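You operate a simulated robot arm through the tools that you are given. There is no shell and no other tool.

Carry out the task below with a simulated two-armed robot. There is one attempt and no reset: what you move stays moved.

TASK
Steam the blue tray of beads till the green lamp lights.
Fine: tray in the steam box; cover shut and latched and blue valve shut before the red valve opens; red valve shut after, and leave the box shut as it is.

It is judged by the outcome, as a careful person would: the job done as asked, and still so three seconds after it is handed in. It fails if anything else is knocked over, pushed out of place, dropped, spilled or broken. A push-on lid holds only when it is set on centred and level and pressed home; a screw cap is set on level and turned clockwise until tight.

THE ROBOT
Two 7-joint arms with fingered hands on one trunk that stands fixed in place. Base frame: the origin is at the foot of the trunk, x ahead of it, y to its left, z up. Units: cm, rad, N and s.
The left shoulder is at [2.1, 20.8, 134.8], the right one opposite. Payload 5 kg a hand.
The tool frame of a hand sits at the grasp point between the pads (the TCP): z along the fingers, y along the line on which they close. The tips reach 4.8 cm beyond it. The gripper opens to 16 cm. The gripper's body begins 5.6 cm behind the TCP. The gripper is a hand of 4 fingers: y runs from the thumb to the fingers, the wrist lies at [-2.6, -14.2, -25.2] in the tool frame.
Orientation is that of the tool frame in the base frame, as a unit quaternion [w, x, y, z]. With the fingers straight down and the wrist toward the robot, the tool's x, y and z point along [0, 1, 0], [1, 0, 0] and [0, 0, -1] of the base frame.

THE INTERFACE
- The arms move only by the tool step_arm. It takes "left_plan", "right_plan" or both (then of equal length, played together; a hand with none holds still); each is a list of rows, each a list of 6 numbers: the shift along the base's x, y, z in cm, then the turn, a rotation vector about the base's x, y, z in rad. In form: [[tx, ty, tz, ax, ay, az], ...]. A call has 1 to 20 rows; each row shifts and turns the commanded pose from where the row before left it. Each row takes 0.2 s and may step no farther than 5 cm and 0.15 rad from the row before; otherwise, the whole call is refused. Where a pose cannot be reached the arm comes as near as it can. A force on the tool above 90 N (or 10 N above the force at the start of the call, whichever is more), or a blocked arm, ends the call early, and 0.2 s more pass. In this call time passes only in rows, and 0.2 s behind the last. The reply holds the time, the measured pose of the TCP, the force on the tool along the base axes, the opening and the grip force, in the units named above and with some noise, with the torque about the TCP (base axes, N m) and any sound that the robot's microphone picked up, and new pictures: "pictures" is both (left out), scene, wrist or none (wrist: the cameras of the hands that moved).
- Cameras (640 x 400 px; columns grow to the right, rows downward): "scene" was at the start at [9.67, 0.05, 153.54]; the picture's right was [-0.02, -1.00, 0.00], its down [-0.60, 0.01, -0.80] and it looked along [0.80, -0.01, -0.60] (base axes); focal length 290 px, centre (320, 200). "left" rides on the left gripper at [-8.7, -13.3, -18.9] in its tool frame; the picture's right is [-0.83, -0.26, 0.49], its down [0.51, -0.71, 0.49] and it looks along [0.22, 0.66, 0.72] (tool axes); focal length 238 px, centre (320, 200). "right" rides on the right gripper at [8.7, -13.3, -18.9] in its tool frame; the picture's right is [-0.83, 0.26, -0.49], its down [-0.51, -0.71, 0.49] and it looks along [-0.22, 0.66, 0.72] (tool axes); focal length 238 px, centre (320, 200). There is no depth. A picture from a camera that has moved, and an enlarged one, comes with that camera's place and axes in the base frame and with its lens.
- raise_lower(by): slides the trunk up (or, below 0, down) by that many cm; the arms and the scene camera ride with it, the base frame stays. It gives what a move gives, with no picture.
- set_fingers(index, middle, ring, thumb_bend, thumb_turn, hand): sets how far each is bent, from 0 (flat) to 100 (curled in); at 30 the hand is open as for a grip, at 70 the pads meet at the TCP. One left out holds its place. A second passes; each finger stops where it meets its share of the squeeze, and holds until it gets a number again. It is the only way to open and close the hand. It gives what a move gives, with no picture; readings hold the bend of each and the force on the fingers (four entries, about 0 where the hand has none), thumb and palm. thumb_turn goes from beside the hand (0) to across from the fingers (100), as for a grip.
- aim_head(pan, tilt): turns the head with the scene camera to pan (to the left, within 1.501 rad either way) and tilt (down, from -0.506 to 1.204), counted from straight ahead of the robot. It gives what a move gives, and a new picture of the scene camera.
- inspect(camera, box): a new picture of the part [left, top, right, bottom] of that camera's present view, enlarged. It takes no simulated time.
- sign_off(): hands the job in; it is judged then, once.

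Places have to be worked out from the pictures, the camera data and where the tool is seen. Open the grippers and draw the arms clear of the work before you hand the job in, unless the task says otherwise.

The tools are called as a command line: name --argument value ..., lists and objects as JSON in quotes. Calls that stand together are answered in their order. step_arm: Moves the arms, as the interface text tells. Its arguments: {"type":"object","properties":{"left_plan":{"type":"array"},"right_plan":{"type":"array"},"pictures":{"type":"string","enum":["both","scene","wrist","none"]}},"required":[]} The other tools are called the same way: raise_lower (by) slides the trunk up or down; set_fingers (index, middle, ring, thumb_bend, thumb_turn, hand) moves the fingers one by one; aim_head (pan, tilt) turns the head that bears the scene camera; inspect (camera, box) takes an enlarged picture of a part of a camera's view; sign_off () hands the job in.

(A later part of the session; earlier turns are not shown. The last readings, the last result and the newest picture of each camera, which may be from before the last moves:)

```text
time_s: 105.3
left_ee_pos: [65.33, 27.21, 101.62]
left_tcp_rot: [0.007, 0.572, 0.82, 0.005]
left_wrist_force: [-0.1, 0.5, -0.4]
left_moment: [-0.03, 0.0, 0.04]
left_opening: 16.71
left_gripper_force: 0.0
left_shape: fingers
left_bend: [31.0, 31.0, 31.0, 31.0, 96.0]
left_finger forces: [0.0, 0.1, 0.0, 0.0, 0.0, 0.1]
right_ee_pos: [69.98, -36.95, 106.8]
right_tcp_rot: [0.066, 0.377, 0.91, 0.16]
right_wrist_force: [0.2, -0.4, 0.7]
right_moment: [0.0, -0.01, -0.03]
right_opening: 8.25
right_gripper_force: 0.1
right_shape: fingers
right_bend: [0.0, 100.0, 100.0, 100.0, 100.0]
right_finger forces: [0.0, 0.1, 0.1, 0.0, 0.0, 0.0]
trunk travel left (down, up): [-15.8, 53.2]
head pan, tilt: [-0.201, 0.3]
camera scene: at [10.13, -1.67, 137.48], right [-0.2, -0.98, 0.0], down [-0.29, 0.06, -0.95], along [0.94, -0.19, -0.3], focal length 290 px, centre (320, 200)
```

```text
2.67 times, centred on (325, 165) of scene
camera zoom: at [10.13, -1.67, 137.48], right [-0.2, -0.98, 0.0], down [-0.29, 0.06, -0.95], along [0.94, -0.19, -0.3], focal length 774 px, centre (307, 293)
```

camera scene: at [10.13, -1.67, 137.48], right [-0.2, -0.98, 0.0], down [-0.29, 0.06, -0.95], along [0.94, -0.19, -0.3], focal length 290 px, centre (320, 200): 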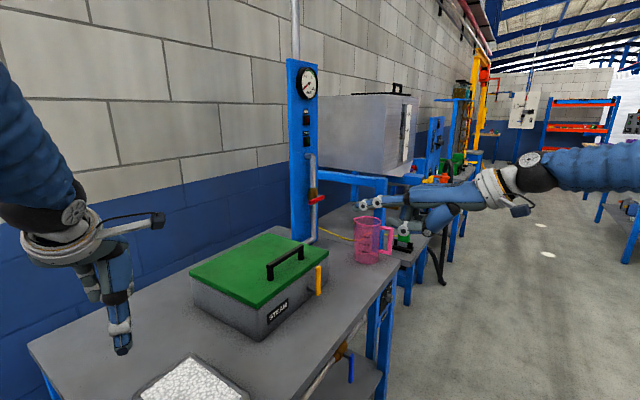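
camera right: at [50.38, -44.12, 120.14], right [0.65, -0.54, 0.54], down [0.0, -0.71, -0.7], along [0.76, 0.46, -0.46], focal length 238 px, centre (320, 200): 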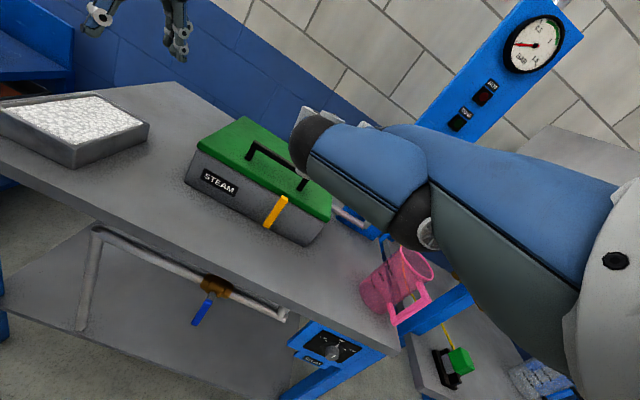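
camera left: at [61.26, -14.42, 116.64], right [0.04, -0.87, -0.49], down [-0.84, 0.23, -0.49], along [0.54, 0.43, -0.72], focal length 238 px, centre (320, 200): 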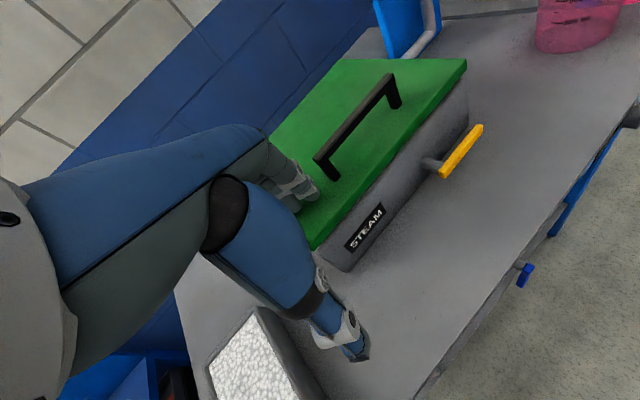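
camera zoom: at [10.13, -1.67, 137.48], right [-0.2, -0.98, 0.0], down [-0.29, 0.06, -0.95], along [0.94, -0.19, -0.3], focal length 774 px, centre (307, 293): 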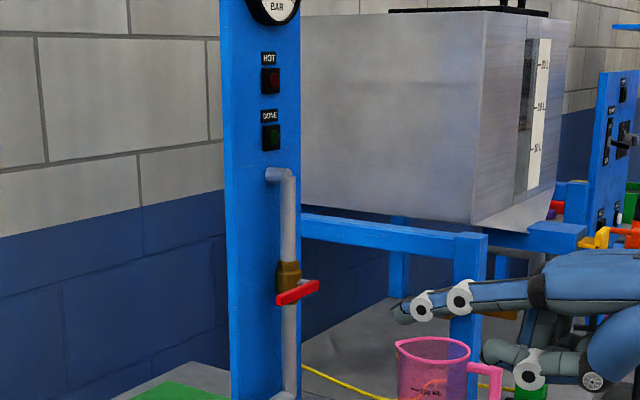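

The gauge, lamps and red lever are all in view. The lever runs from its free end at about (114.2, -18.7, 103.6) to its pivot end at (119.5, -25.6, 104). I'll swing the right hand to a heading near +x and bring it closer, staying above the jug and box.

step_arm --right_plan '[[2.2, 1.2, 1.4, 0, 0, -0.096], [2.2, 1.2, 1.4, 0, 0, -0.096], [2.2, 1.2, 1.2, 0, 0, -0.096], [2.2, 1.2, 1.0, 0, 0, -0.096], [2.2, 1.2, 0, 0, 0, -0.096], [2.2, 1.2, 0, 0, 0, -0.096]]' --pictures "both"

inspect --camera "scene" --box '[260, 120, 420, 260]'

```text
time_s: 106.8
left_ee_pos: [65.4, 27.39, 101.57]
left_tcp_rot: [0.009, 0.573, 0.82, 0.005]
left_wrist_force: [0.2, 1.3, 0.1]
left_moment: [-0.14, -0.03, -0.02]
left_opening: 16.7
left_gripper_force: 0.1
left_shape: fingers
left_bend: [31.0, 31.0, 31.0, 31.0, 96.0]
left_finger forces: [0.0, 0.0, 0.0, 0.0, 0.1, 0.0]
right_ee_pos: [83.15, -29.41, 111.83]
right_tcp_rot: [0.109, 0.62, 0.765, 0.134]
right_wrist_force: [1.1, 0.6, 0.2]
right_moment: [-0.07, 0.05, -0.02]
right_opening: 8.27
right_gripper_force: 0.1
right_shape: fingers
right_bend: [0.0, 100.0, 100.0, 100.0, 100.0]
right_finger forces: [0.1, 0.0, 0.0, 0.1, 0.0, 0.0]
trunk travel left (down, up): [-15.8, 53.2]
head pan, tilt: [-0.201, 0.3]
camera scene: at [10.17, -1.47, 137.48], right [-0.2, -0.98, 0.0], down [-0.29, 0.06, -0.96], along [0.94, -0.19, -0.3], focal length 290 px, centre (320, 200)
camera right: at [62.84, -24.86, 125.08], right [0.25, -0.8, 0.55], down [-0.38, -0.6, -0.7], along [0.89, -0.04, -0.46], focal length 238 px, centre (320, 200)
```

scene: 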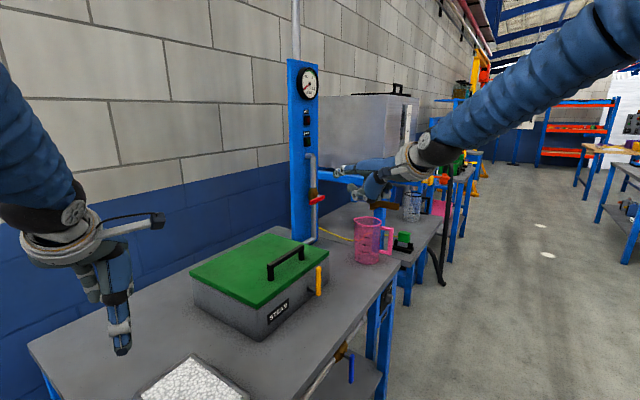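
right: 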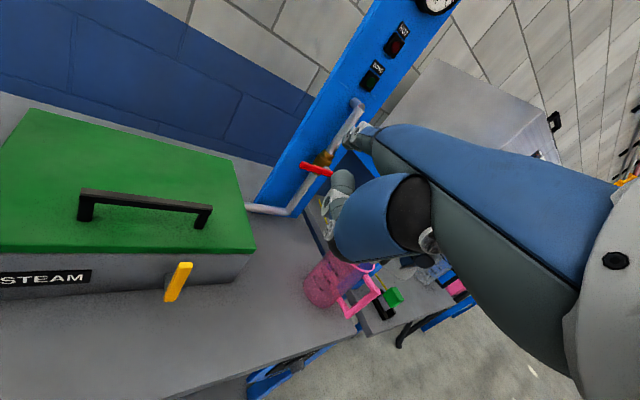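

```text
2.86 times, centred on (340, 190) of scene
camera zoom: at [10.17, -1.47, 137.48], right [-0.2, -0.98, 0.0], down [-0.29, 0.06, -0.96], along [0.94, -0.19, -0.3], focal length 829 px, centre (263, 229)
```

zoom: 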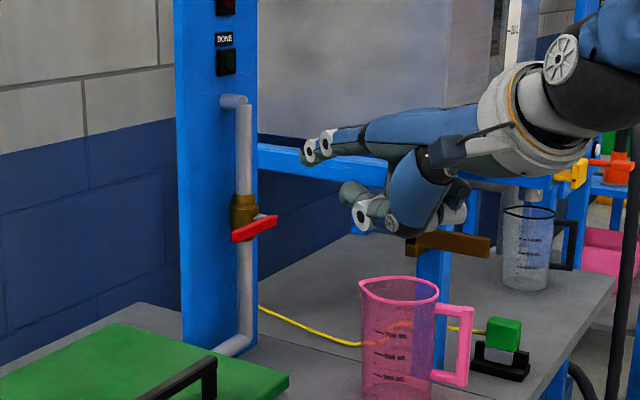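

The index tip prediction matches the image within half a centimetre. I'll bring the tip over the lever's free end, about 8 cm above it.

step_arm --right_plan '[[3.84, 0.86, -1.0, 0, 0, 0], [3.84, 0.86, -1.0, 0, 0, 0], [3.84, 0.86, -1.0, 0, 0, 0], [3.84, 0.86, -1.0, 0, 0, 0], [3.6, 0.8, -1.0, 0, 0, 0]]' --pictures "both"

inspect --camera "scene" --box '[270, 140, 390, 240]'

inspect --camera "right" --box '[240, 90, 420, 230]'

```text
time_s: 108.0
left_ee_pos: [65.58, 27.13, 101.44]
left_tcp_rot: [0.007, 0.573, 0.82, 0.005]
left_wrist_force: [0.8, 0.5, -1.2]
left_moment: [-0.04, 0.09, -0.01]
left_opening: 16.69
left_gripper_force: 0.1
left_shape: fingers
left_bend: [31.0, 31.0, 31.0, 31.0, 96.0]
left_finger forces: [0.0, 0.0, 0.0, 0.0, 0.0, 0.0]
right_ee_pos: [102.16, -25.29, 106.31]
right_tcp_rot: [0.108, 0.621, 0.765, 0.134]
right_wrist_force: [1.6, -0.1, -0.7]
right_moment: [0.06, 0.09, 0.02]
right_opening: 8.26
right_gripper_force: 0.1
right_shape: fingers
right_bend: [0.0, 100.0, 100.0, 100.0, 100.0]
right_finger forces: [0.0, 0.0, 0.0, 0.0, 0.0, 0.0]
trunk travel left (down, up): [-15.8, 53.2]
head pan, tilt: [-0.201, 0.3]
camera scene: at [10.33, -1.64, 137.46], right [-0.2, -0.98, 0.0], down [-0.29, 0.06, -0.95], along [0.94, -0.19, -0.3], focal length 290 px, centre (320, 200)
camera right: at [82.01, -20.77, 119.75], right [0.25, -0.8, 0.54], down [-0.39, -0.6, -0.7], along [0.89, -0.03, -0.46], focal length 238 px, centre (320, 200)
```

scene: 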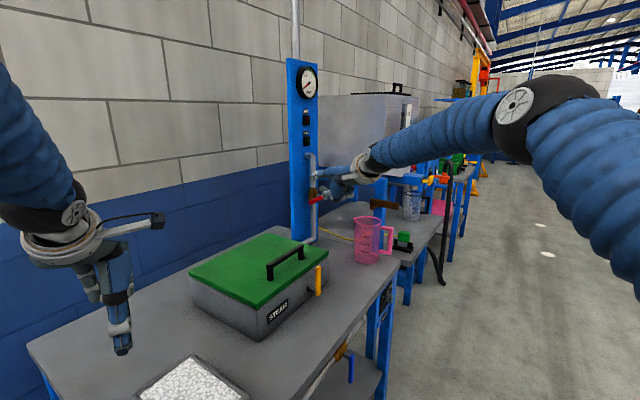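
right: 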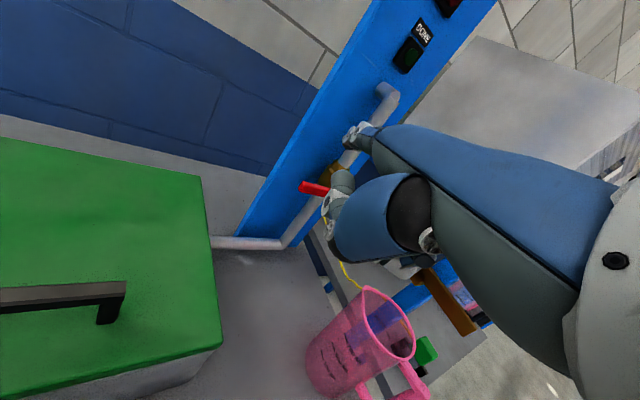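

```text
4.00 times, centred on (330, 190) of scene
camera zoom: at [10.33, -1.64, 137.46], right [-0.2, -0.98, 0.0], down [-0.29, 0.06, -0.95], along [0.94, -0.19, -0.3], focal length 1160 px, centre (280, 240)
```

zoom: 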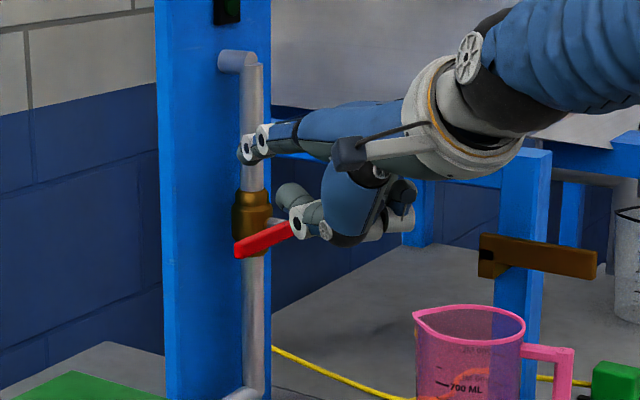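

```text
2.86 times, centred on (330, 160) of right
camera zoom: at [82.01, -20.77, 119.75], right [0.25, -0.8, 0.54], down [-0.39, -0.6, -0.7], along [0.89, -0.03, -0.46], focal length 681 px, centre (291, 314)
```

zoom: 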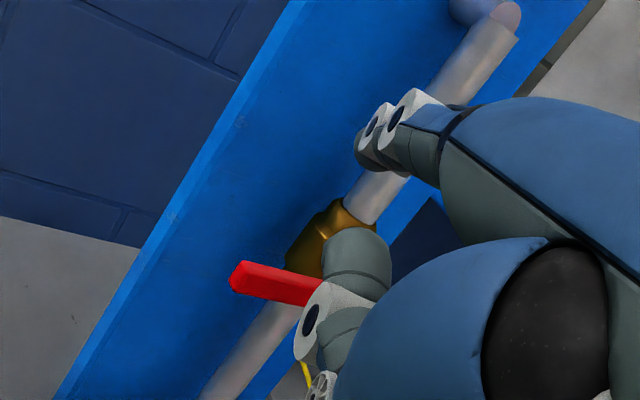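

Re-triangulating with the closer view, the red lever's free end is about (112.1, -18.6, 104.4) and the valve body is at (119, -21, 106). I'll shift the index slightly left and lower it to just above the lever's free end.

step_arm --right_plan '[[-0.75, 0.46, -1.5, 0, 0, 0], [-0.73, 0.46, -1.5, 0, 0, 0], [0, 0, -1.5, 0, 0, 0]]' --pictures "none"

inspect --camera "scene" --box '[280, 150, 370, 225]'

inspect --camera "right" --box '[240, 90, 420, 230]'

```text
time_s: 108.8
left_ee_pos: [65.55, 27.21, 101.58]
left_tcp_rot: [0.007, 0.573, 0.819, 0.004]
left_wrist_force: [0.4, 0.1, -0.3]
left_moment: [0.0, 0.04, -0.02]
left_opening: 16.7
left_gripper_force: 0.0
left_shape: fingers
left_bend: [31.0, 31.0, 31.0, 31.0, 96.0]
left_finger forces: [0.0, 0.0, 0.0, 0.0, 0.0, 0.1]
right_ee_pos: [100.69, -24.44, 102.04]
right_tcp_rot: [0.108, 0.62, 0.765, 0.134]
right_wrist_force: [1.0, -0.8, 0.3]
right_moment: [0.04, 0.07, 0.03]
right_opening: 8.26
right_gripper_force: 0.0
right_shape: fingers
right_bend: [0.0, 100.0, 100.0, 100.0, 100.0]
right_finger forces: [0.0, 0.0, 0.0, 0.0, 0.0, 0.0]
trunk travel left (down, up): [-15.8, 53.2]
head pan, tilt: [-0.201, 0.3]
```

```text
5.33 times, centred on (325, 188) of scene
camera zoom: at [10.26, -1.68, 137.47], right [-0.2, -0.98, 0.0], down [-0.29, 0.06, -0.95], along [0.94, -0.19, -0.3], focal length 1547 px, centre (293, 267)
```

zoom: 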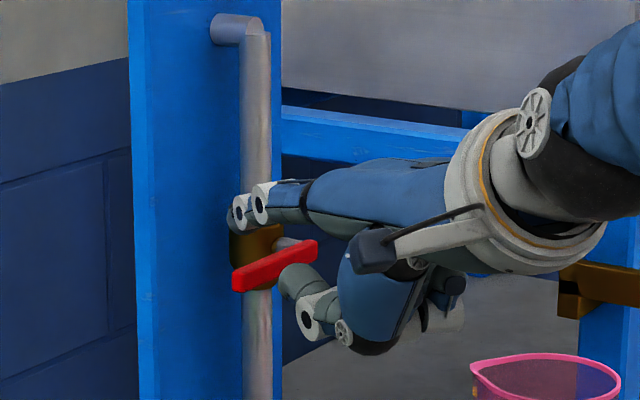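

```text
2.86 times, centred on (330, 160) of right
camera zoom: at [80.36, -19.82, 115.32], right [0.25, -0.8, 0.54], down [-0.38, -0.6, -0.7], along [0.89, -0.03, -0.46], focal length 681 px, centre (291, 314)
```

zoom: 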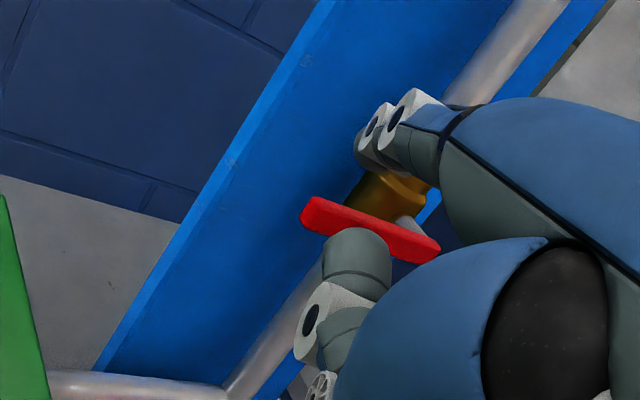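

The lever is clear in both views: free end (112.3, -18.4), pivot end (119.8, -25.6), z≈104. The index is about 3 cm above it near the free end. I'll come down in small steps to test the downward direction.

step_arm --right_plan '[[-0.35, 0.35, -1.2, 0, 0, 0], [0, 0, -1.2, 0, 0, 0], [0, 0, -0.7, 0, 0, 0], [0, 0, -0.5, 0, 0, 0], [0, 0, -0.5, 0, 0, 0]]' --pictures "none"

inspect --camera "scene" --box '[280, 150, 370, 225]'

inspect --camera "right" --box '[240, 90, 420, 230]'

```text
time_s: 110.0
left_ee_pos: [65.19, 27.1, 101.81]
left_tcp_rot: [0.008, 0.573, 0.82, 0.006]
left_wrist_force: [0.9, -0.2, -0.4]
left_moment: [0.01, 0.02, -0.02]
left_opening: 16.69
left_gripper_force: 0.0
left_shape: fingers
left_bend: [31.0, 31.0, 31.0, 31.0, 96.0]
left_finger forces: [0.0, 0.0, 0.0, 0.0, 0.0, 0.0]
right_ee_pos: [100.3, -24.21, 98.37]
right_tcp_rot: [0.11, 0.62, 0.765, 0.136]
right_wrist_force: [-5.5, -0.3, 12.2]
right_moment: [0.66, -1.98, 0.18]
right_opening: 8.78
right_gripper_force: 5.6
right_shape: fingers
right_bend: [0.0, 100.0, 100.0, 100.0, 100.0]
right_finger forces: [11.0, 0.1, 0.1, 0.0, 0.1, 0.1]
trunk travel left (down, up): [-15.8, 53.2]
head pan, tilt: [-0.201, 0.3]
```

```text
5.33 times, centred on (325, 188) of scene
camera zoom: at [9.96, -1.65, 137.51], right [-0.2, -0.98, 0.0], down [-0.29, 0.06, -0.96], along [0.94, -0.19, -0.29], focal length 1547 px, centre (293, 267)
```

zoom: 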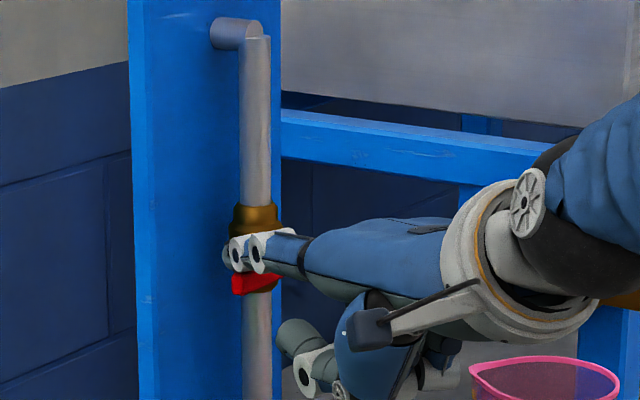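

```text
2.86 times, centred on (330, 160) of right
camera zoom: at [79.8, -19.59, 111.67], right [0.25, -0.8, 0.55], down [-0.38, -0.6, -0.71], along [0.89, -0.03, -0.45], focal length 681 px, centre (291, 314)
```

zoom: 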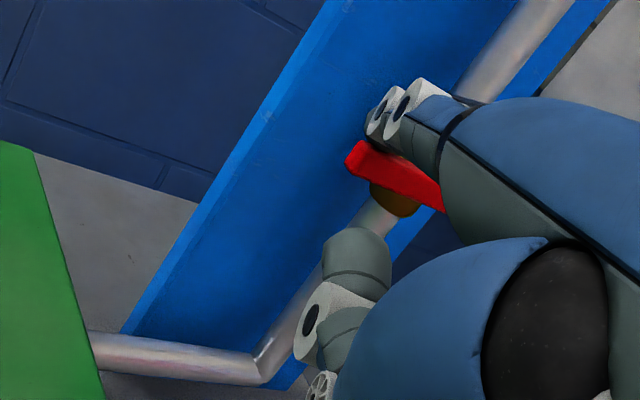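

The index force rose to 11 N with no movement, so the lever won't go down and must open upward. I'll lift off, retract, drop below lever height, and come back in underneath.

step_arm --right_plan '[[0, 0, 1.0, 0, 0, 0], [0, 0, 1.0, 0, 0, 0], [-2.5, -0.53, 0, 0, 0, 0], [-2.9, -0.62, 0, 0, 0, 0], [0, 0, -1.8, 0, 0, 0], [0, 0, -1.8, 0, 0, 0], [0, 0, -1.8, 0, 0, 0]]' --pictures "none"

inspect --camera "scene" --box '[280, 150, 370, 225]'

inspect --camera "right" --box '[240, 90, 420, 230]'

```text
time_s: 111.5
left_ee_pos: [65.34, 27.14, 101.54]
left_tcp_rot: [0.007, 0.573, 0.82, 0.005]
left_wrist_force: [0.7, -0.5, 0.1]
left_moment: [0.02, 0.07, 0.0]
left_opening: 16.69
left_gripper_force: 0.1
left_shape: fingers
left_bend: [31.0, 31.0, 31.0, 31.0, 96.0]
left_finger forces: [0.0, 0.0, 0.0, 0.1, 0.0, 0.0]
right_ee_pos: [94.95, -25.39, 94.72]
right_tcp_rot: [0.109, 0.621, 0.765, 0.134]
right_wrist_force: [0.8, -0.7, -0.7]
right_moment: [0.04, 0.11, 0.06]
right_opening: 8.25
right_gripper_force: 0.0
right_shape: fingers
right_bend: [0.0, 100.0, 100.0, 100.0, 100.0]
right_finger forces: [0.0, 0.0, 0.0, 0.1, 0.1, 0.0]
trunk travel left (down, up): [-15.8, 53.2]
head pan, tilt: [-0.201, 0.3]
```

```text
5.33 times, centred on (325, 188) of scene
camera zoom: at [10.24, -1.69, 137.47], right [-0.2, -0.98, 0.0], down [-0.29, 0.06, -0.95], along [0.94, -0.19, -0.3], focal length 1547 px, centre (293, 267)
```

zoom: 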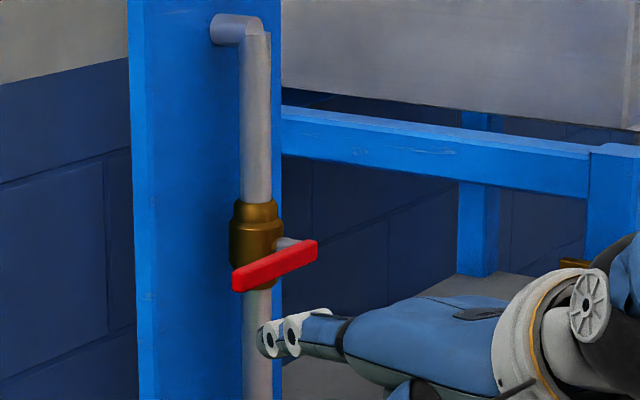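

```text
2.86 times, centred on (330, 160) of right
camera zoom: at [74.65, -20.87, 107.99], right [0.25, -0.8, 0.55], down [-0.38, -0.6, -0.7], along [0.89, -0.03, -0.46], focal length 681 px, centre (291, 314)
```

zoom: 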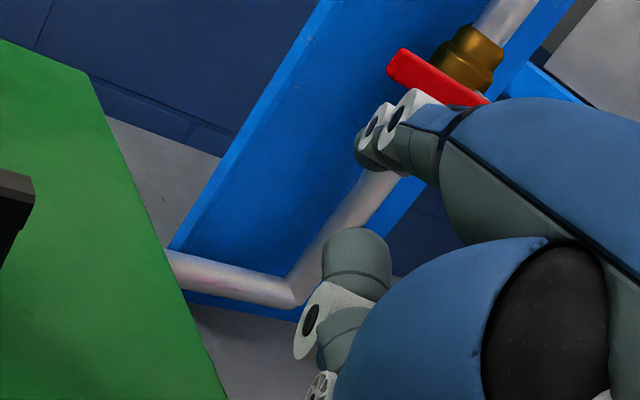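

The lever is unchanged and horizontal, and the fingertip is below and in front of it. I'll move forward about 4.9 cm along the finger's heading so the tip slides under the free end.

step_arm --right_plan '[[1.6, 0.34, 0, 0, 0, 0], [1.6, 0.34, 0, 0, 0, 0], [1.6, 0.34, 0, 0, 0, 0]]' --pictures "none"

inspect --camera "scene" --box '[280, 150, 370, 225]'

inspect --camera "right" --box '[240, 60, 420, 200]'

```text
time_s: 112.3
left_ee_pos: [65.48, 27.24, 101.61]
left_tcp_rot: [0.008, 0.573, 0.82, 0.005]
left_wrist_force: [0.7, -0.1, -0.2]
left_moment: [-0.01, 0.04, -0.04]
left_opening: 16.7
left_gripper_force: 0.1
left_shape: fingers
left_bend: [31.0, 31.0, 31.0, 31.0, 96.0]
left_finger forces: [0.1, 0.1, 0.1, 0.1, 0.0, 0.1]
right_ee_pos: [99.7, -24.25, 94.74]
right_tcp_rot: [0.11, 0.621, 0.765, 0.134]
right_wrist_force: [0.9, -0.5, 0.4]
right_moment: [0.0, 0.02, 0.02]
right_opening: 8.24
right_gripper_force: 0.0
right_shape: fingers
right_bend: [0.0, 100.0, 100.0, 100.0, 100.0]
right_finger forces: [0.1, 0.1, 0.1, 0.0, 0.1, 0.0]
trunk travel left (down, up): [-15.8, 53.2]
head pan, tilt: [-0.201, 0.3]
```

```text
5.33 times, centred on (325, 188) of scene
camera zoom: at [10.23, -1.64, 137.48], right [-0.2, -0.98, 0.0], down [-0.29, 0.06, -0.95], along [0.94, -0.19, -0.3], focal length 1547 px, centre (293, 267)
```

zoom: 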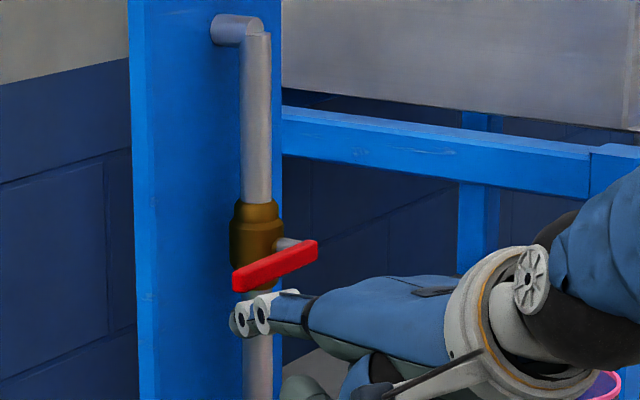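

```text
2.86 times, centred on (330, 130) of right
camera zoom: at [79.42, -19.73, 107.89], right [0.25, -0.8, 0.55], down [-0.38, -0.6, -0.7], along [0.89, -0.03, -0.46], focal length 681 px, centre (291, 400)
```

zoom: 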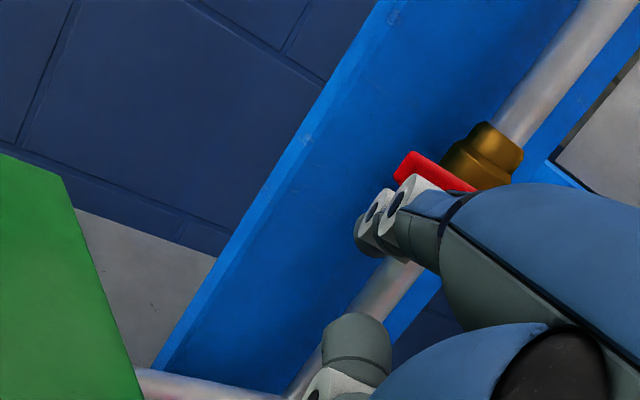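

The tip is under the lever with no contact yet. Everything is set: tray in, lid shut and latched, blue shut. I'll lift gently to begin opening the red valve and confirm it moves.

step_arm --right_plan '[[0, 0, 0.7, 0, 0, 0], [0, 0, 0.7, 0, 0, 0], [-0.05, 0.05, 1.0, 0, 0, 0], [-0.05, 0.05, 1.0, 0, 0, 0]]' --pictures "none"

inspect --camera "scene" --box '[280, 150, 370, 225]'

```text
time_s: 113.3
left_ee_pos: [65.39, 27.25, 101.63]
left_tcp_rot: [0.008, 0.573, 0.82, 0.005]
left_wrist_force: [-0.1, -0.1, 0.2]
left_moment: [-0.05, -0.04, -0.02]
left_opening: 16.69
left_gripper_force: 0.1
left_shape: fingers
left_bend: [31.0, 31.0, 31.0, 31.0, 96.0]
left_finger forces: [0.0, 0.1, 0.0, 0.0, 0.1, 0.1]
right_ee_pos: [99.55, -23.97, 98.02]
right_tcp_rot: [0.109, 0.62, 0.765, 0.134]
right_wrist_force: [0.2, -0.3, 0.3]
right_moment: [0.0, 0.01, -0.02]
right_opening: 8.17
right_gripper_force: 0.2
right_shape: fingers
right_bend: [0.0, 100.0, 100.0, 100.0, 100.0]
right_finger forces: [0.3, 0.0, 0.0, 0.1, 0.0, 0.0]
trunk travel left (down, up): [-15.8, 53.2]
head pan, tilt: [-0.201, 0.3]
```

```text
5.33 times, centred on (325, 188) of scene
camera zoom: at [10.13, -1.64, 137.49], right [-0.2, -0.98, 0.0], down [-0.29, 0.06, -0.96], along [0.94, -0.19, -0.3], focal length 1547 px, centre (293, 267)
```

zoom: 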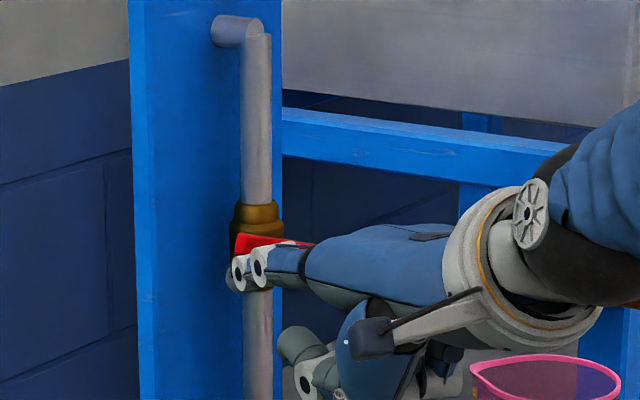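

The lever moves up with almost no force. I'll follow its arc upward and to the right.

step_arm --right_plan '[[0.12, -0.12, 1.0, 0, 0, 0], [0.12, -0.12, 1.0, 0, 0, 0], [0.31, -0.31, 0.9, 0, 0, 0], [0.31, -0.31, 0.9, 0, 0, 0], [0.46, -0.46, 0.76, 0, 0, 0], [0.46, -0.46, 0.76, 0, 0, 0]]' --pictures "none"

inspect --camera "scene" --box '[270, 50, 370, 225]'

inspect --camera "right" --box '[240, 60, 420, 200]'

```text
time_s: 114.8
left_ee_pos: [65.45, 27.28, 101.7]
left_tcp_rot: [0.008, 0.573, 0.819, 0.005]
left_wrist_force: [-0.5, 0.7, 0.3]
left_moment: [0.01, 0.03, 0.0]
left_opening: 16.7
left_gripper_force: 0.1
left_shape: fingers
left_bend: [31.0, 31.0, 31.0, 31.0, 96.0]
left_finger forces: [0.1, 0.0, 0.0, 0.0, 0.0, 0.0]
right_ee_pos: [101.41, -26.07, 103.62]
right_tcp_rot: [0.109, 0.62, 0.765, 0.135]
right_wrist_force: [-0.4, 1.2, 0.1]
right_moment: [-0.01, -0.01, 0.02]
right_opening: 8.25
right_gripper_force: 0.2
right_shape: fingers
right_bend: [0.0, 100.0, 100.0, 100.0, 100.0]
right_finger forces: [0.0, 0.0, 0.1, 0.1, 0.0, 0.0]
trunk travel left (down, up): [-15.8, 53.2]
head pan, tilt: [-0.201, 0.3]
```

```text
2.29 times, centred on (320, 138) of scene
camera zoom: at [10.14, -1.66, 137.49], right [-0.2, -0.98, 0.0], down [-0.29, 0.06, -0.96], along [0.94, -0.19, -0.3], focal length 663 px, centre (320, 343)
```

zoom: 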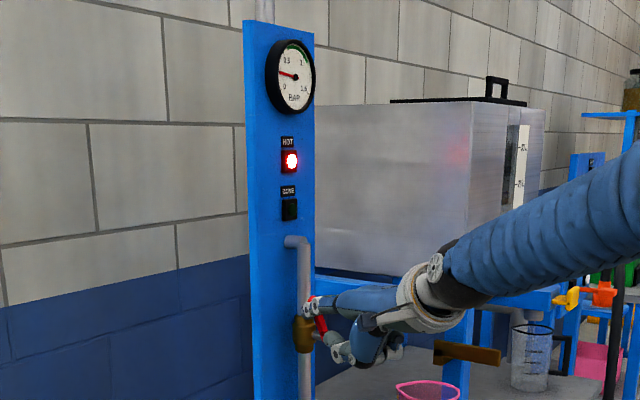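

```text
2.86 times, centred on (330, 130) of right
camera zoom: at [81.02, -21.48, 116.76], right [0.25, -0.8, 0.55], down [-0.38, -0.6, -0.7], along [0.89, -0.03, -0.46], focal length 681 px, centre (291, 400)
```

zoom: 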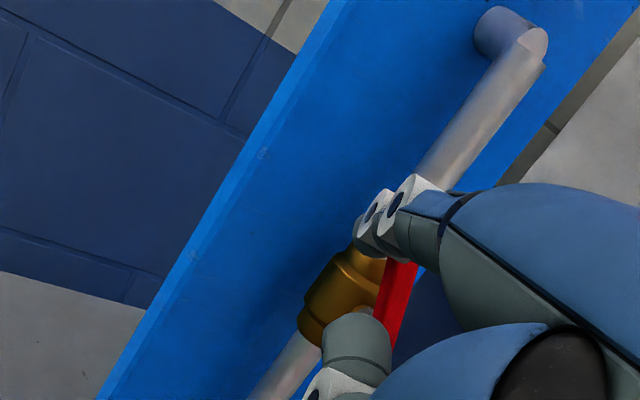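

The valve is opening: the red HOT lamp is lit and the gauge needle has risen. I'll look closely at the gauge before going further.

inspect --camera "scene" --box '[280, 55, 330, 155]'

inspect --camera "scene" --box '[290, 60, 325, 105]'

```text
4.00 times, centred on (305, 105) of scene
camera zoom: at [10.14, -1.66, 137.49], right [-0.2, -0.98, 0.0], down [-0.29, 0.06, -0.96], along [0.94, -0.19, -0.3], focal length 1160 px, centre (380, 580)
```

zoom: 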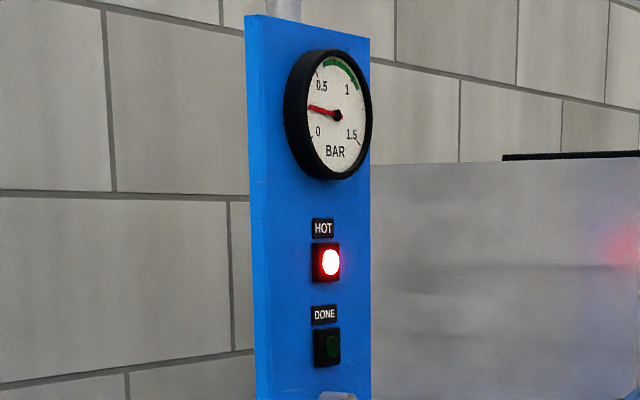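

```text
8.89 times, centred on (308, 82) of scene
camera zoom: at [10.14, -1.66, 137.49], right [-0.2, -0.98, 0.0], down [-0.29, 0.06, -0.96], along [0.94, -0.19, -0.3], focal length 2578 px, centre (431, 1244)
```

zoom: 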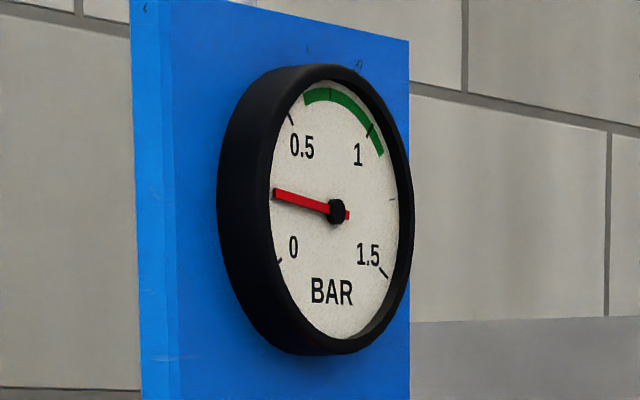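

The needle reads about 0.25 bar and the green zone runs from about 0.6 to 1.05. The lever is only about 60° open, so I'll continue to fully open and keep watching the gauge.

step_arm --right_plan '[[0.58, -0.58, 0.56, 0, 0, 0], [0.58, -0.58, 0.56, 0, 0, 0], [0.6, -0.6, 0.35, 0, 0, 0], [0.6, -0.6, 0.3, 0, 0, 0]]' --pictures "none"

inspect --camera "scene" --box '[270, 50, 370, 225]'

inspect --camera "scene" --box '[280, 55, 330, 155]'

inspect --camera "right" --box '[240, 60, 420, 200]'

```text
time_s: 115.8
left_ee_pos: [65.44, 27.17, 101.63]
left_tcp_rot: [0.007, 0.573, 0.819, 0.005]
left_wrist_force: [-0.2, -0.2, 0.0]
left_moment: [0.01, 0.01, 0.02]
left_opening: 16.68
left_gripper_force: 0.1
left_shape: fingers
left_bend: [31.0, 31.0, 31.0, 31.0, 96.0]
left_finger forces: [0.1, 0.1, 0.0, 0.1, 0.0, 0.0]
right_ee_pos: [103.86, -28.19, 105.24]
right_tcp_rot: [0.109, 0.62, 0.765, 0.134]
right_wrist_force: [-0.4, 0.0, -0.7]
right_moment: [0.0, -0.04, -0.02]
right_opening: 8.26
right_gripper_force: 0.2
right_shape: fingers
right_bend: [0.0, 100.0, 100.0, 100.0, 100.0]
right_finger forces: [0.0, 0.0, 0.0, 0.0, 0.1, 0.1]
trunk travel left (down, up): [-15.8, 53.2]
head pan, tilt: [-0.201, 0.3]
```

```text
2.29 times, centred on (320, 138) of scene
camera zoom: at [10.15, -1.67, 137.49], right [-0.2, -0.98, 0.0], down [-0.29, 0.06, -0.96], along [0.94, -0.19, -0.3], focal length 663 px, centre (320, 343)
```

zoom: 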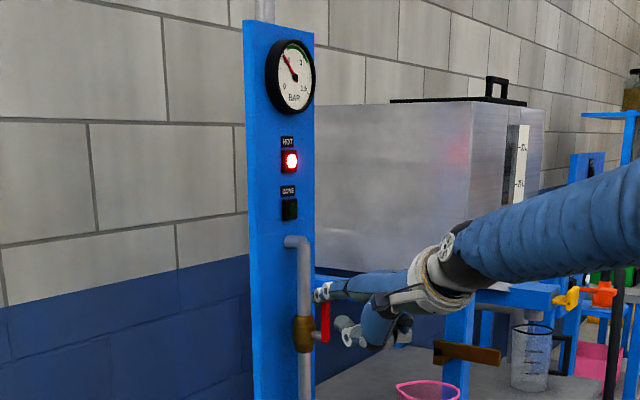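

```text
4.00 times, centred on (305, 105) of scene
camera zoom: at [10.15, -1.67, 137.49], right [-0.2, -0.98, 0.0], down [-0.29, 0.06, -0.96], along [0.94, -0.19, -0.3], focal length 1160 px, centre (380, 580)
```

zoom: 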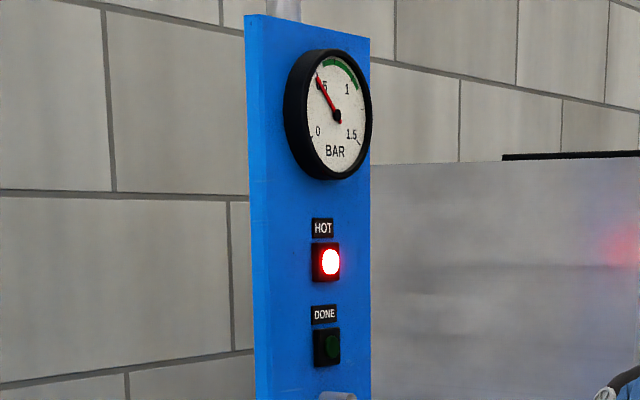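

```text
2.86 times, centred on (330, 130) of right
camera zoom: at [83.42, -23.69, 118.48], right [0.25, -0.8, 0.55], down [-0.38, -0.6, -0.7], along [0.89, -0.03, -0.46], focal length 681 px, centre (291, 400)
```

zoom: 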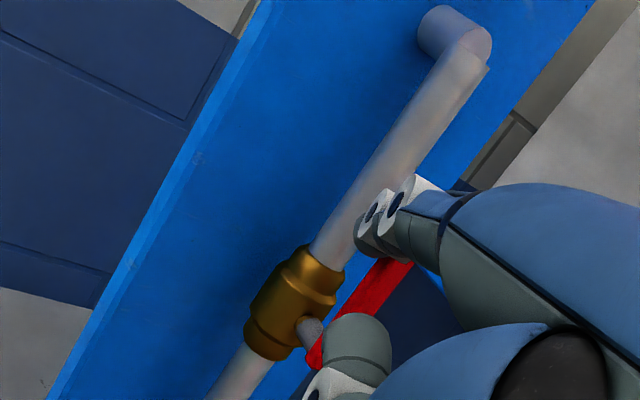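

The lever is vertical, so the valve is fully open. The gauge is near 0.5 bar and rising, and HOT is lit. While it steams I'll move the finger off and around to the lever's right side, ready to close it.

step_arm --right_plan '[[-0.4, 0.4, 0, 0, 0, 0], [-2.2, -0.47, 0, 0, 0, 0], [-2.2, -0.47, 0, 0, 0, 0]]' --pictures "none"

inspect --camera "scene" --box '[270, 50, 370, 225]'

inspect --camera "scene" --box '[280, 55, 330, 155]'

inspect --camera "right" --box '[240, 60, 460, 230]'

```text
time_s: 116.5
left_ee_pos: [65.42, 27.25, 101.75]
left_tcp_rot: [0.008, 0.573, 0.82, 0.005]
left_wrist_force: [-0.6, 0.5, 0.1]
left_moment: [0.01, 0.01, -0.02]
left_opening: 16.68
left_gripper_force: 0.0
left_shape: fingers
left_bend: [31.0, 31.0, 31.0, 31.0, 96.0]
left_finger forces: [0.0, 0.0, 0.0, 0.0, 0.0, 0.1]
right_ee_pos: [98.77, -28.56, 105.24]
right_tcp_rot: [0.109, 0.62, 0.765, 0.134]
right_wrist_force: [-0.1, -1.0, 0.3]
right_moment: [0.0, -0.02, -0.05]
right_opening: 8.25
right_gripper_force: 0.0
right_shape: fingers
right_bend: [0.0, 100.0, 100.0, 100.0, 100.0]
right_finger forces: [0.0, 0.0, 0.0, 0.0, 0.0, 0.0]
trunk travel left (down, up): [-15.8, 53.2]
head pan, tilt: [-0.201, 0.3]
```

```text
2.29 times, centred on (320, 138) of scene
camera zoom: at [10.11, -1.66, 137.49], right [-0.2, -0.98, 0.0], down [-0.29, 0.06, -0.96], along [0.94, -0.19, -0.3], focal length 663 px, centre (320, 343)
```

zoom: 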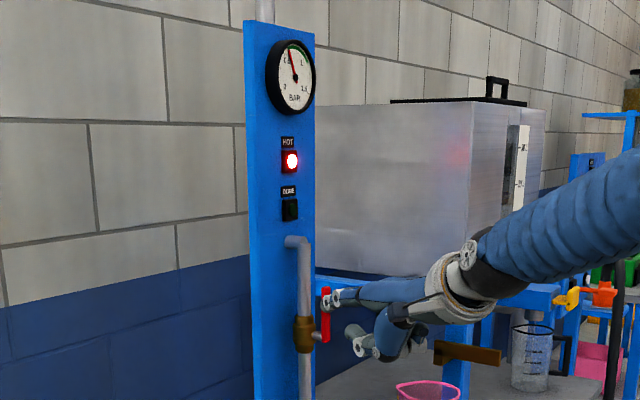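

```text
4.00 times, centred on (305, 105) of scene
camera zoom: at [10.11, -1.66, 137.49], right [-0.2, -0.98, 0.0], down [-0.29, 0.06, -0.96], along [0.94, -0.19, -0.3], focal length 1160 px, centre (380, 580)
```

zoom: 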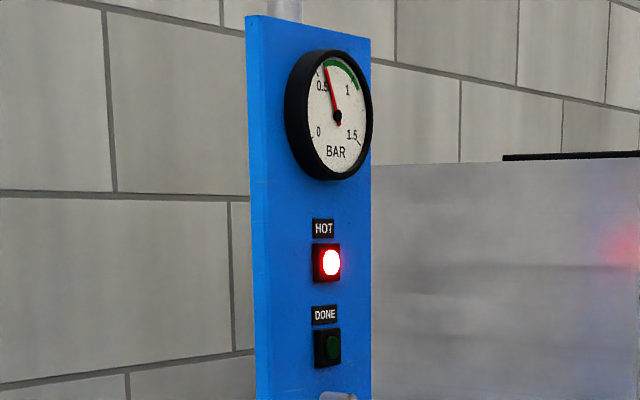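

```text
2.35 times, centred on (350, 145) of right
camera zoom: at [78.43, -24.19, 118.46], right [0.25, -0.8, 0.55], down [-0.38, -0.6, -0.7], along [0.89, -0.03, -0.46], focal length 561 px, centre (249, 329)
```

zoom: 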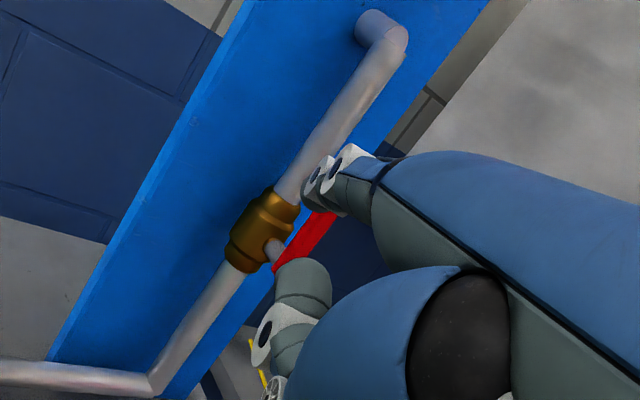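

The gauge is at about 0.6 bar, entering the green zone. I'll move the finger across in front of the lever to its right side.

step_arm --right_plan '[[1.9, -2.12, -0.4, 0, 0, 0], [1.9, -2.12, -0.4, 0, 0, 0]]' --pictures "none"

inspect --camera "scene" --box '[280, 55, 330, 155]'

inspect --camera "scene" --box '[280, 150, 370, 225]'

inspect --camera "right" --box '[240, 60, 460, 230]'

```text
time_s: 117.2
left_ee_pos: [65.48, 27.07, 101.58]
left_tcp_rot: [0.008, 0.573, 0.82, 0.005]
left_wrist_force: [1.1, -0.1, -0.4]
left_moment: [0.03, 0.05, -0.01]
left_opening: 16.66
left_gripper_force: 0.0
left_shape: fingers
left_bend: [31.0, 31.0, 31.0, 31.0, 96.0]
left_finger forces: [0.0, 0.1, 0.0, 0.1, 0.0, 0.1]
right_ee_pos: [102.69, -32.9, 104.28]
right_tcp_rot: [0.108, 0.62, 0.766, 0.134]
right_wrist_force: [-0.4, 0.2, -0.8]
right_moment: [-0.02, -0.01, 0.04]
right_opening: 8.23
right_gripper_force: 0.0
right_shape: fingers
right_bend: [0.0, 100.0, 100.0, 100.0, 100.0]
right_finger forces: [0.0, 0.0, 0.0, 0.0, 0.0, 0.0]
trunk travel left (down, up): [-15.8, 53.2]
head pan, tilt: [-0.201, 0.3]
```

```text
4.00 times, centred on (305, 105) of scene
camera zoom: at [10.2, -1.7, 137.48], right [-0.2, -0.98, 0.0], down [-0.29, 0.06, -0.95], along [0.94, -0.19, -0.3], focal length 1160 px, centre (380, 580)
```

zoom: 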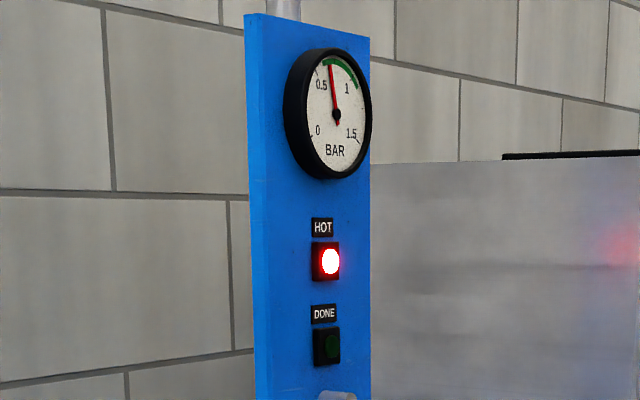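

```text
5.33 times, centred on (325, 188) of scene
camera zoom: at [10.2, -1.7, 137.48], right [-0.2, -0.98, 0.0], down [-0.29, 0.06, -0.95], along [0.94, -0.19, -0.3], focal length 1547 px, centre (293, 267)
```

zoom: 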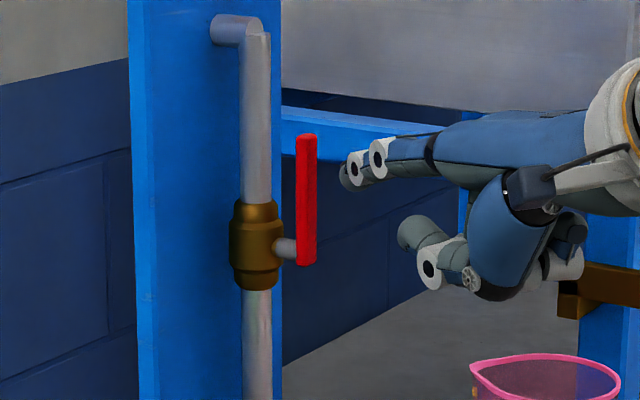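

```text
2.35 times, centred on (350, 145) of right
camera zoom: at [82.38, -28.44, 117.56], right [0.25, -0.8, 0.54], down [-0.38, -0.6, -0.7], along [0.89, -0.03, -0.46], focal length 561 px, centre (249, 329)
```

zoom: 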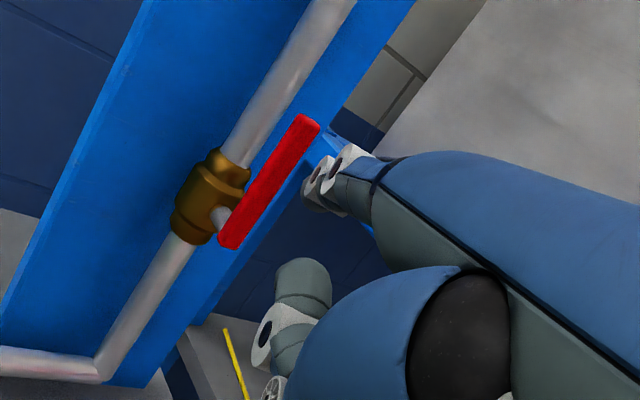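

The gauge is at about 0.67 bar, inside the green zone. The finger is now to the right of the vertical lever. I'll move it forward into closing position, not touching, and keep watching the lamps.

step_arm --right_plan '[[1.6, 0.34, 0, 0, 0, 0], [1.6, 0.34, 0, 0, 0, 0], [1.4, 0.3, 0, 0, 0, 0]]' --pictures "none"

inspect --camera "scene" --box '[280, 55, 330, 155]'

inspect --camera "scene" --box '[280, 150, 370, 225]'

inspect --camera "right" --box '[240, 60, 460, 230]'

```text
time_s: 118.0
left_ee_pos: [65.61, 27.27, 101.55]
left_tcp_rot: [0.008, 0.573, 0.82, 0.005]
left_wrist_force: [0.7, 0.2, -0.8]
left_moment: [-0.01, 0.06, -0.02]
left_opening: 16.71
left_gripper_force: 0.1
left_shape: fingers
left_bend: [31.0, 31.0, 31.0, 31.0, 96.0]
left_finger forces: [0.1, 0.0, 0.0, 0.0, 0.0, 0.0]
right_ee_pos: [107.37, -31.9, 104.32]
right_tcp_rot: [0.108, 0.62, 0.765, 0.135]
right_wrist_force: [0.6, -0.7, -0.9]
right_moment: [0.07, 0.06, -0.01]
right_opening: 8.23
right_gripper_force: 0.0
right_shape: fingers
right_bend: [0.0, 100.0, 100.0, 100.0, 100.0]
right_finger forces: [0.0, 0.0, 0.0, 0.1, 0.0, 0.0]
trunk travel left (down, up): [-15.8, 53.2]
head pan, tilt: [-0.201, 0.3]
```

```text
4.00 times, centred on (305, 105) of scene
camera zoom: at [10.26, -1.64, 137.47], right [-0.2, -0.98, 0.0], down [-0.29, 0.06, -0.95], along [0.94, -0.19, -0.3], focal length 1160 px, centre (380, 580)
```

zoom: 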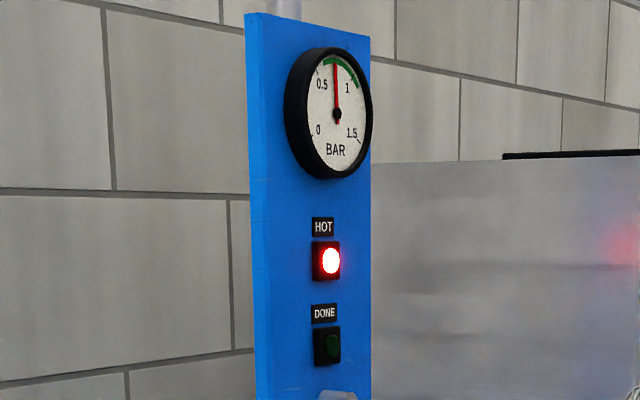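

```text
5.33 times, centred on (325, 188) of scene
camera zoom: at [10.26, -1.64, 137.47], right [-0.2, -0.98, 0.0], down [-0.29, 0.06, -0.95], along [0.94, -0.19, -0.3], focal length 1547 px, centre (293, 267)
```

zoom: 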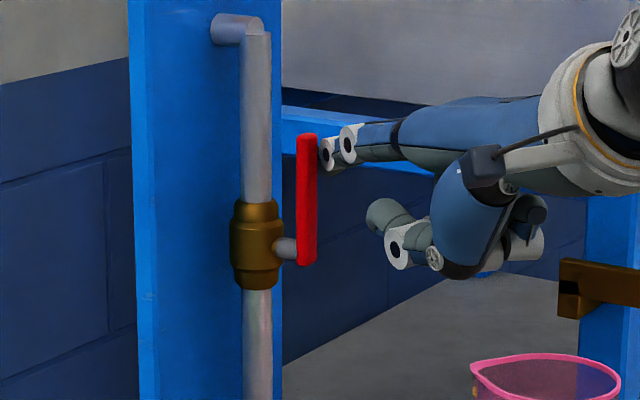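

```text
2.35 times, centred on (350, 145) of right
camera zoom: at [87.01, -27.39, 117.57], right [0.25, -0.8, 0.55], down [-0.38, -0.6, -0.7], along [0.89, -0.03, -0.46], focal length 561 px, centre (249, 329)
```

zoom: 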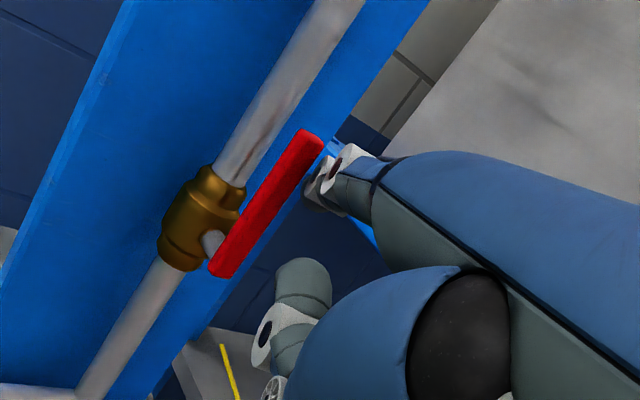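

The gauge is at about 0.75 bar, mid-green, and the finger is poised to the right of the lever. I'll hold still and wait for the green lamp.

step_arm --right_plan '[[0, 0, 0, 0, 0, 0], [0, 0, 0, 0, 0, 0], [0, 0, 0, 0, 0, 0], [0, 0, 0, 0, 0, 0], [0, 0, 0, 0, 0, 0], [0, 0, 0, 0, 0, 0], [0, 0, 0, 0, 0, 0], [0, 0, 0, 0, 0, 0], [0, 0, 0, 0, 0, 0], [0, 0, 0, 0, 0, 0]]' --pictures "none"

inspect --camera "scene" --box '[280, 55, 330, 155]'

```text
time_s: 120.2
left_ee_pos: [65.36, 27.24, 101.59]
left_tcp_rot: [0.008, 0.573, 0.819, 0.006]
left_wrist_force: [-0.3, 0.0, -0.2]
left_moment: [0.0, 0.01, -0.02]
left_opening: 16.68
left_gripper_force: 0.1
left_shape: fingers
left_bend: [31.0, 31.0, 31.0, 31.0, 96.0]
left_finger forces: [0.1, 0.0, 0.1, 0.0, 0.0, 0.1]
right_ee_pos: [107.27, -31.95, 104.53]
right_tcp_rot: [0.11, 0.62, 0.765, 0.136]
right_wrist_force: [0.9, -1.0, -0.3]
right_moment: [-0.01, -0.02, 0.01]
right_opening: 8.23
right_gripper_force: 0.1
right_shape: fingers
right_bend: [0.0, 100.0, 100.0, 100.0, 100.0]
right_finger forces: [0.0, 0.0, 0.1, 0.1, 0.0, 0.0]
trunk travel left (down, up): [-15.8, 53.2]
head pan, tilt: [-0.201, 0.3]
```

```text
4.00 times, centred on (305, 105) of scene
camera zoom: at [10.15, -1.66, 137.49], right [-0.2, -0.98, 0.0], down [-0.29, 0.06, -0.96], along [0.94, -0.19, -0.3], focal length 1160 px, centre (380, 580)
```

zoom: 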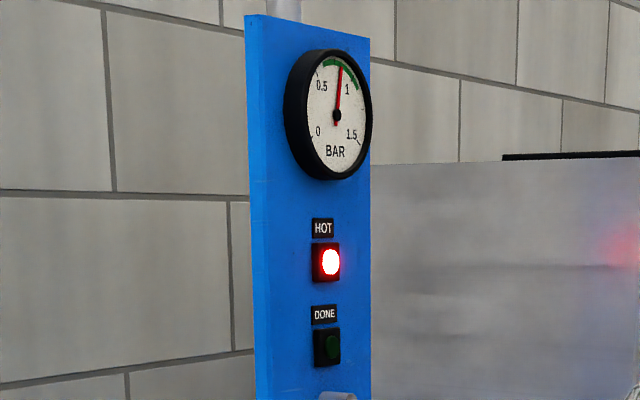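

The pressure is levelling at about 0.8 bar, in the green, and DONE isn't lit yet. I'll keep waiting.

step_arm --right_plan '[[0, 0, 0, 0, 0, 0], [0, 0, 0, 0, 0, 0], [0, 0, 0, 0, 0, 0], [0, 0, 0, 0, 0, 0], [0, 0, 0, 0, 0, 0], [0, 0, 0, 0, 0, 0], [0, 0, 0, 0, 0, 0], [0, 0, 0, 0, 0, 0], [0, 0, 0, 0, 0, 0], [0, 0, 0, 0, 0, 0]]' --pictures "none"

inspect --camera "scene" --box '[280, 55, 330, 155]'

```text
time_s: 122.3
left_ee_pos: [65.41, 27.25, 101.53]
left_tcp_rot: [0.008, 0.573, 0.82, 0.005]
left_wrist_force: [0.0, -0.9, 0.1]
left_moment: [-0.01, 0.0, 0.01]
left_opening: 16.7
left_gripper_force: 0.0
left_shape: fingers
left_bend: [31.0, 31.0, 31.0, 31.0, 96.0]
left_finger forces: [0.0, 0.1, 0.0, 0.1, 0.1, 0.1]
right_ee_pos: [107.3, -31.97, 104.45]
right_tcp_rot: [0.11, 0.62, 0.765, 0.136]
right_wrist_force: [0.1, -0.5, 0.7]
right_moment: [-0.02, 0.02, 0.01]
right_opening: 8.24
right_gripper_force: 0.0
right_shape: fingers
right_bend: [0.0, 100.0, 100.0, 100.0, 100.0]
right_finger forces: [0.0, 0.0, 0.0, 0.0, 0.0, 0.0]
trunk travel left (down, up): [-15.8, 53.2]
head pan, tilt: [-0.201, 0.3]
```

```text
4.00 times, centred on (305, 105) of scene
camera zoom: at [10.15, -1.66, 137.49], right [-0.2, -0.98, 0.0], down [-0.29, 0.06, -0.96], along [0.94, -0.19, -0.3], focal length 1160 px, centre (380, 580)
```

zoom: 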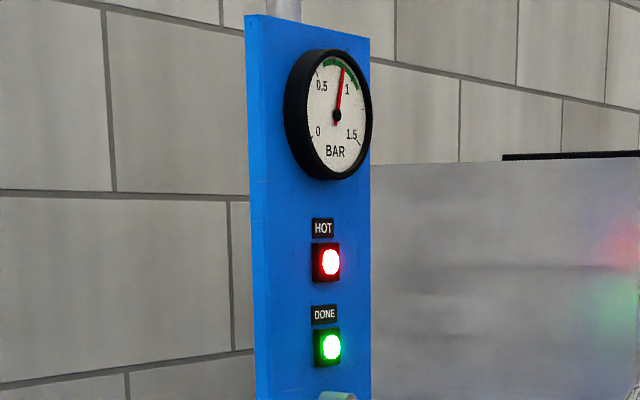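

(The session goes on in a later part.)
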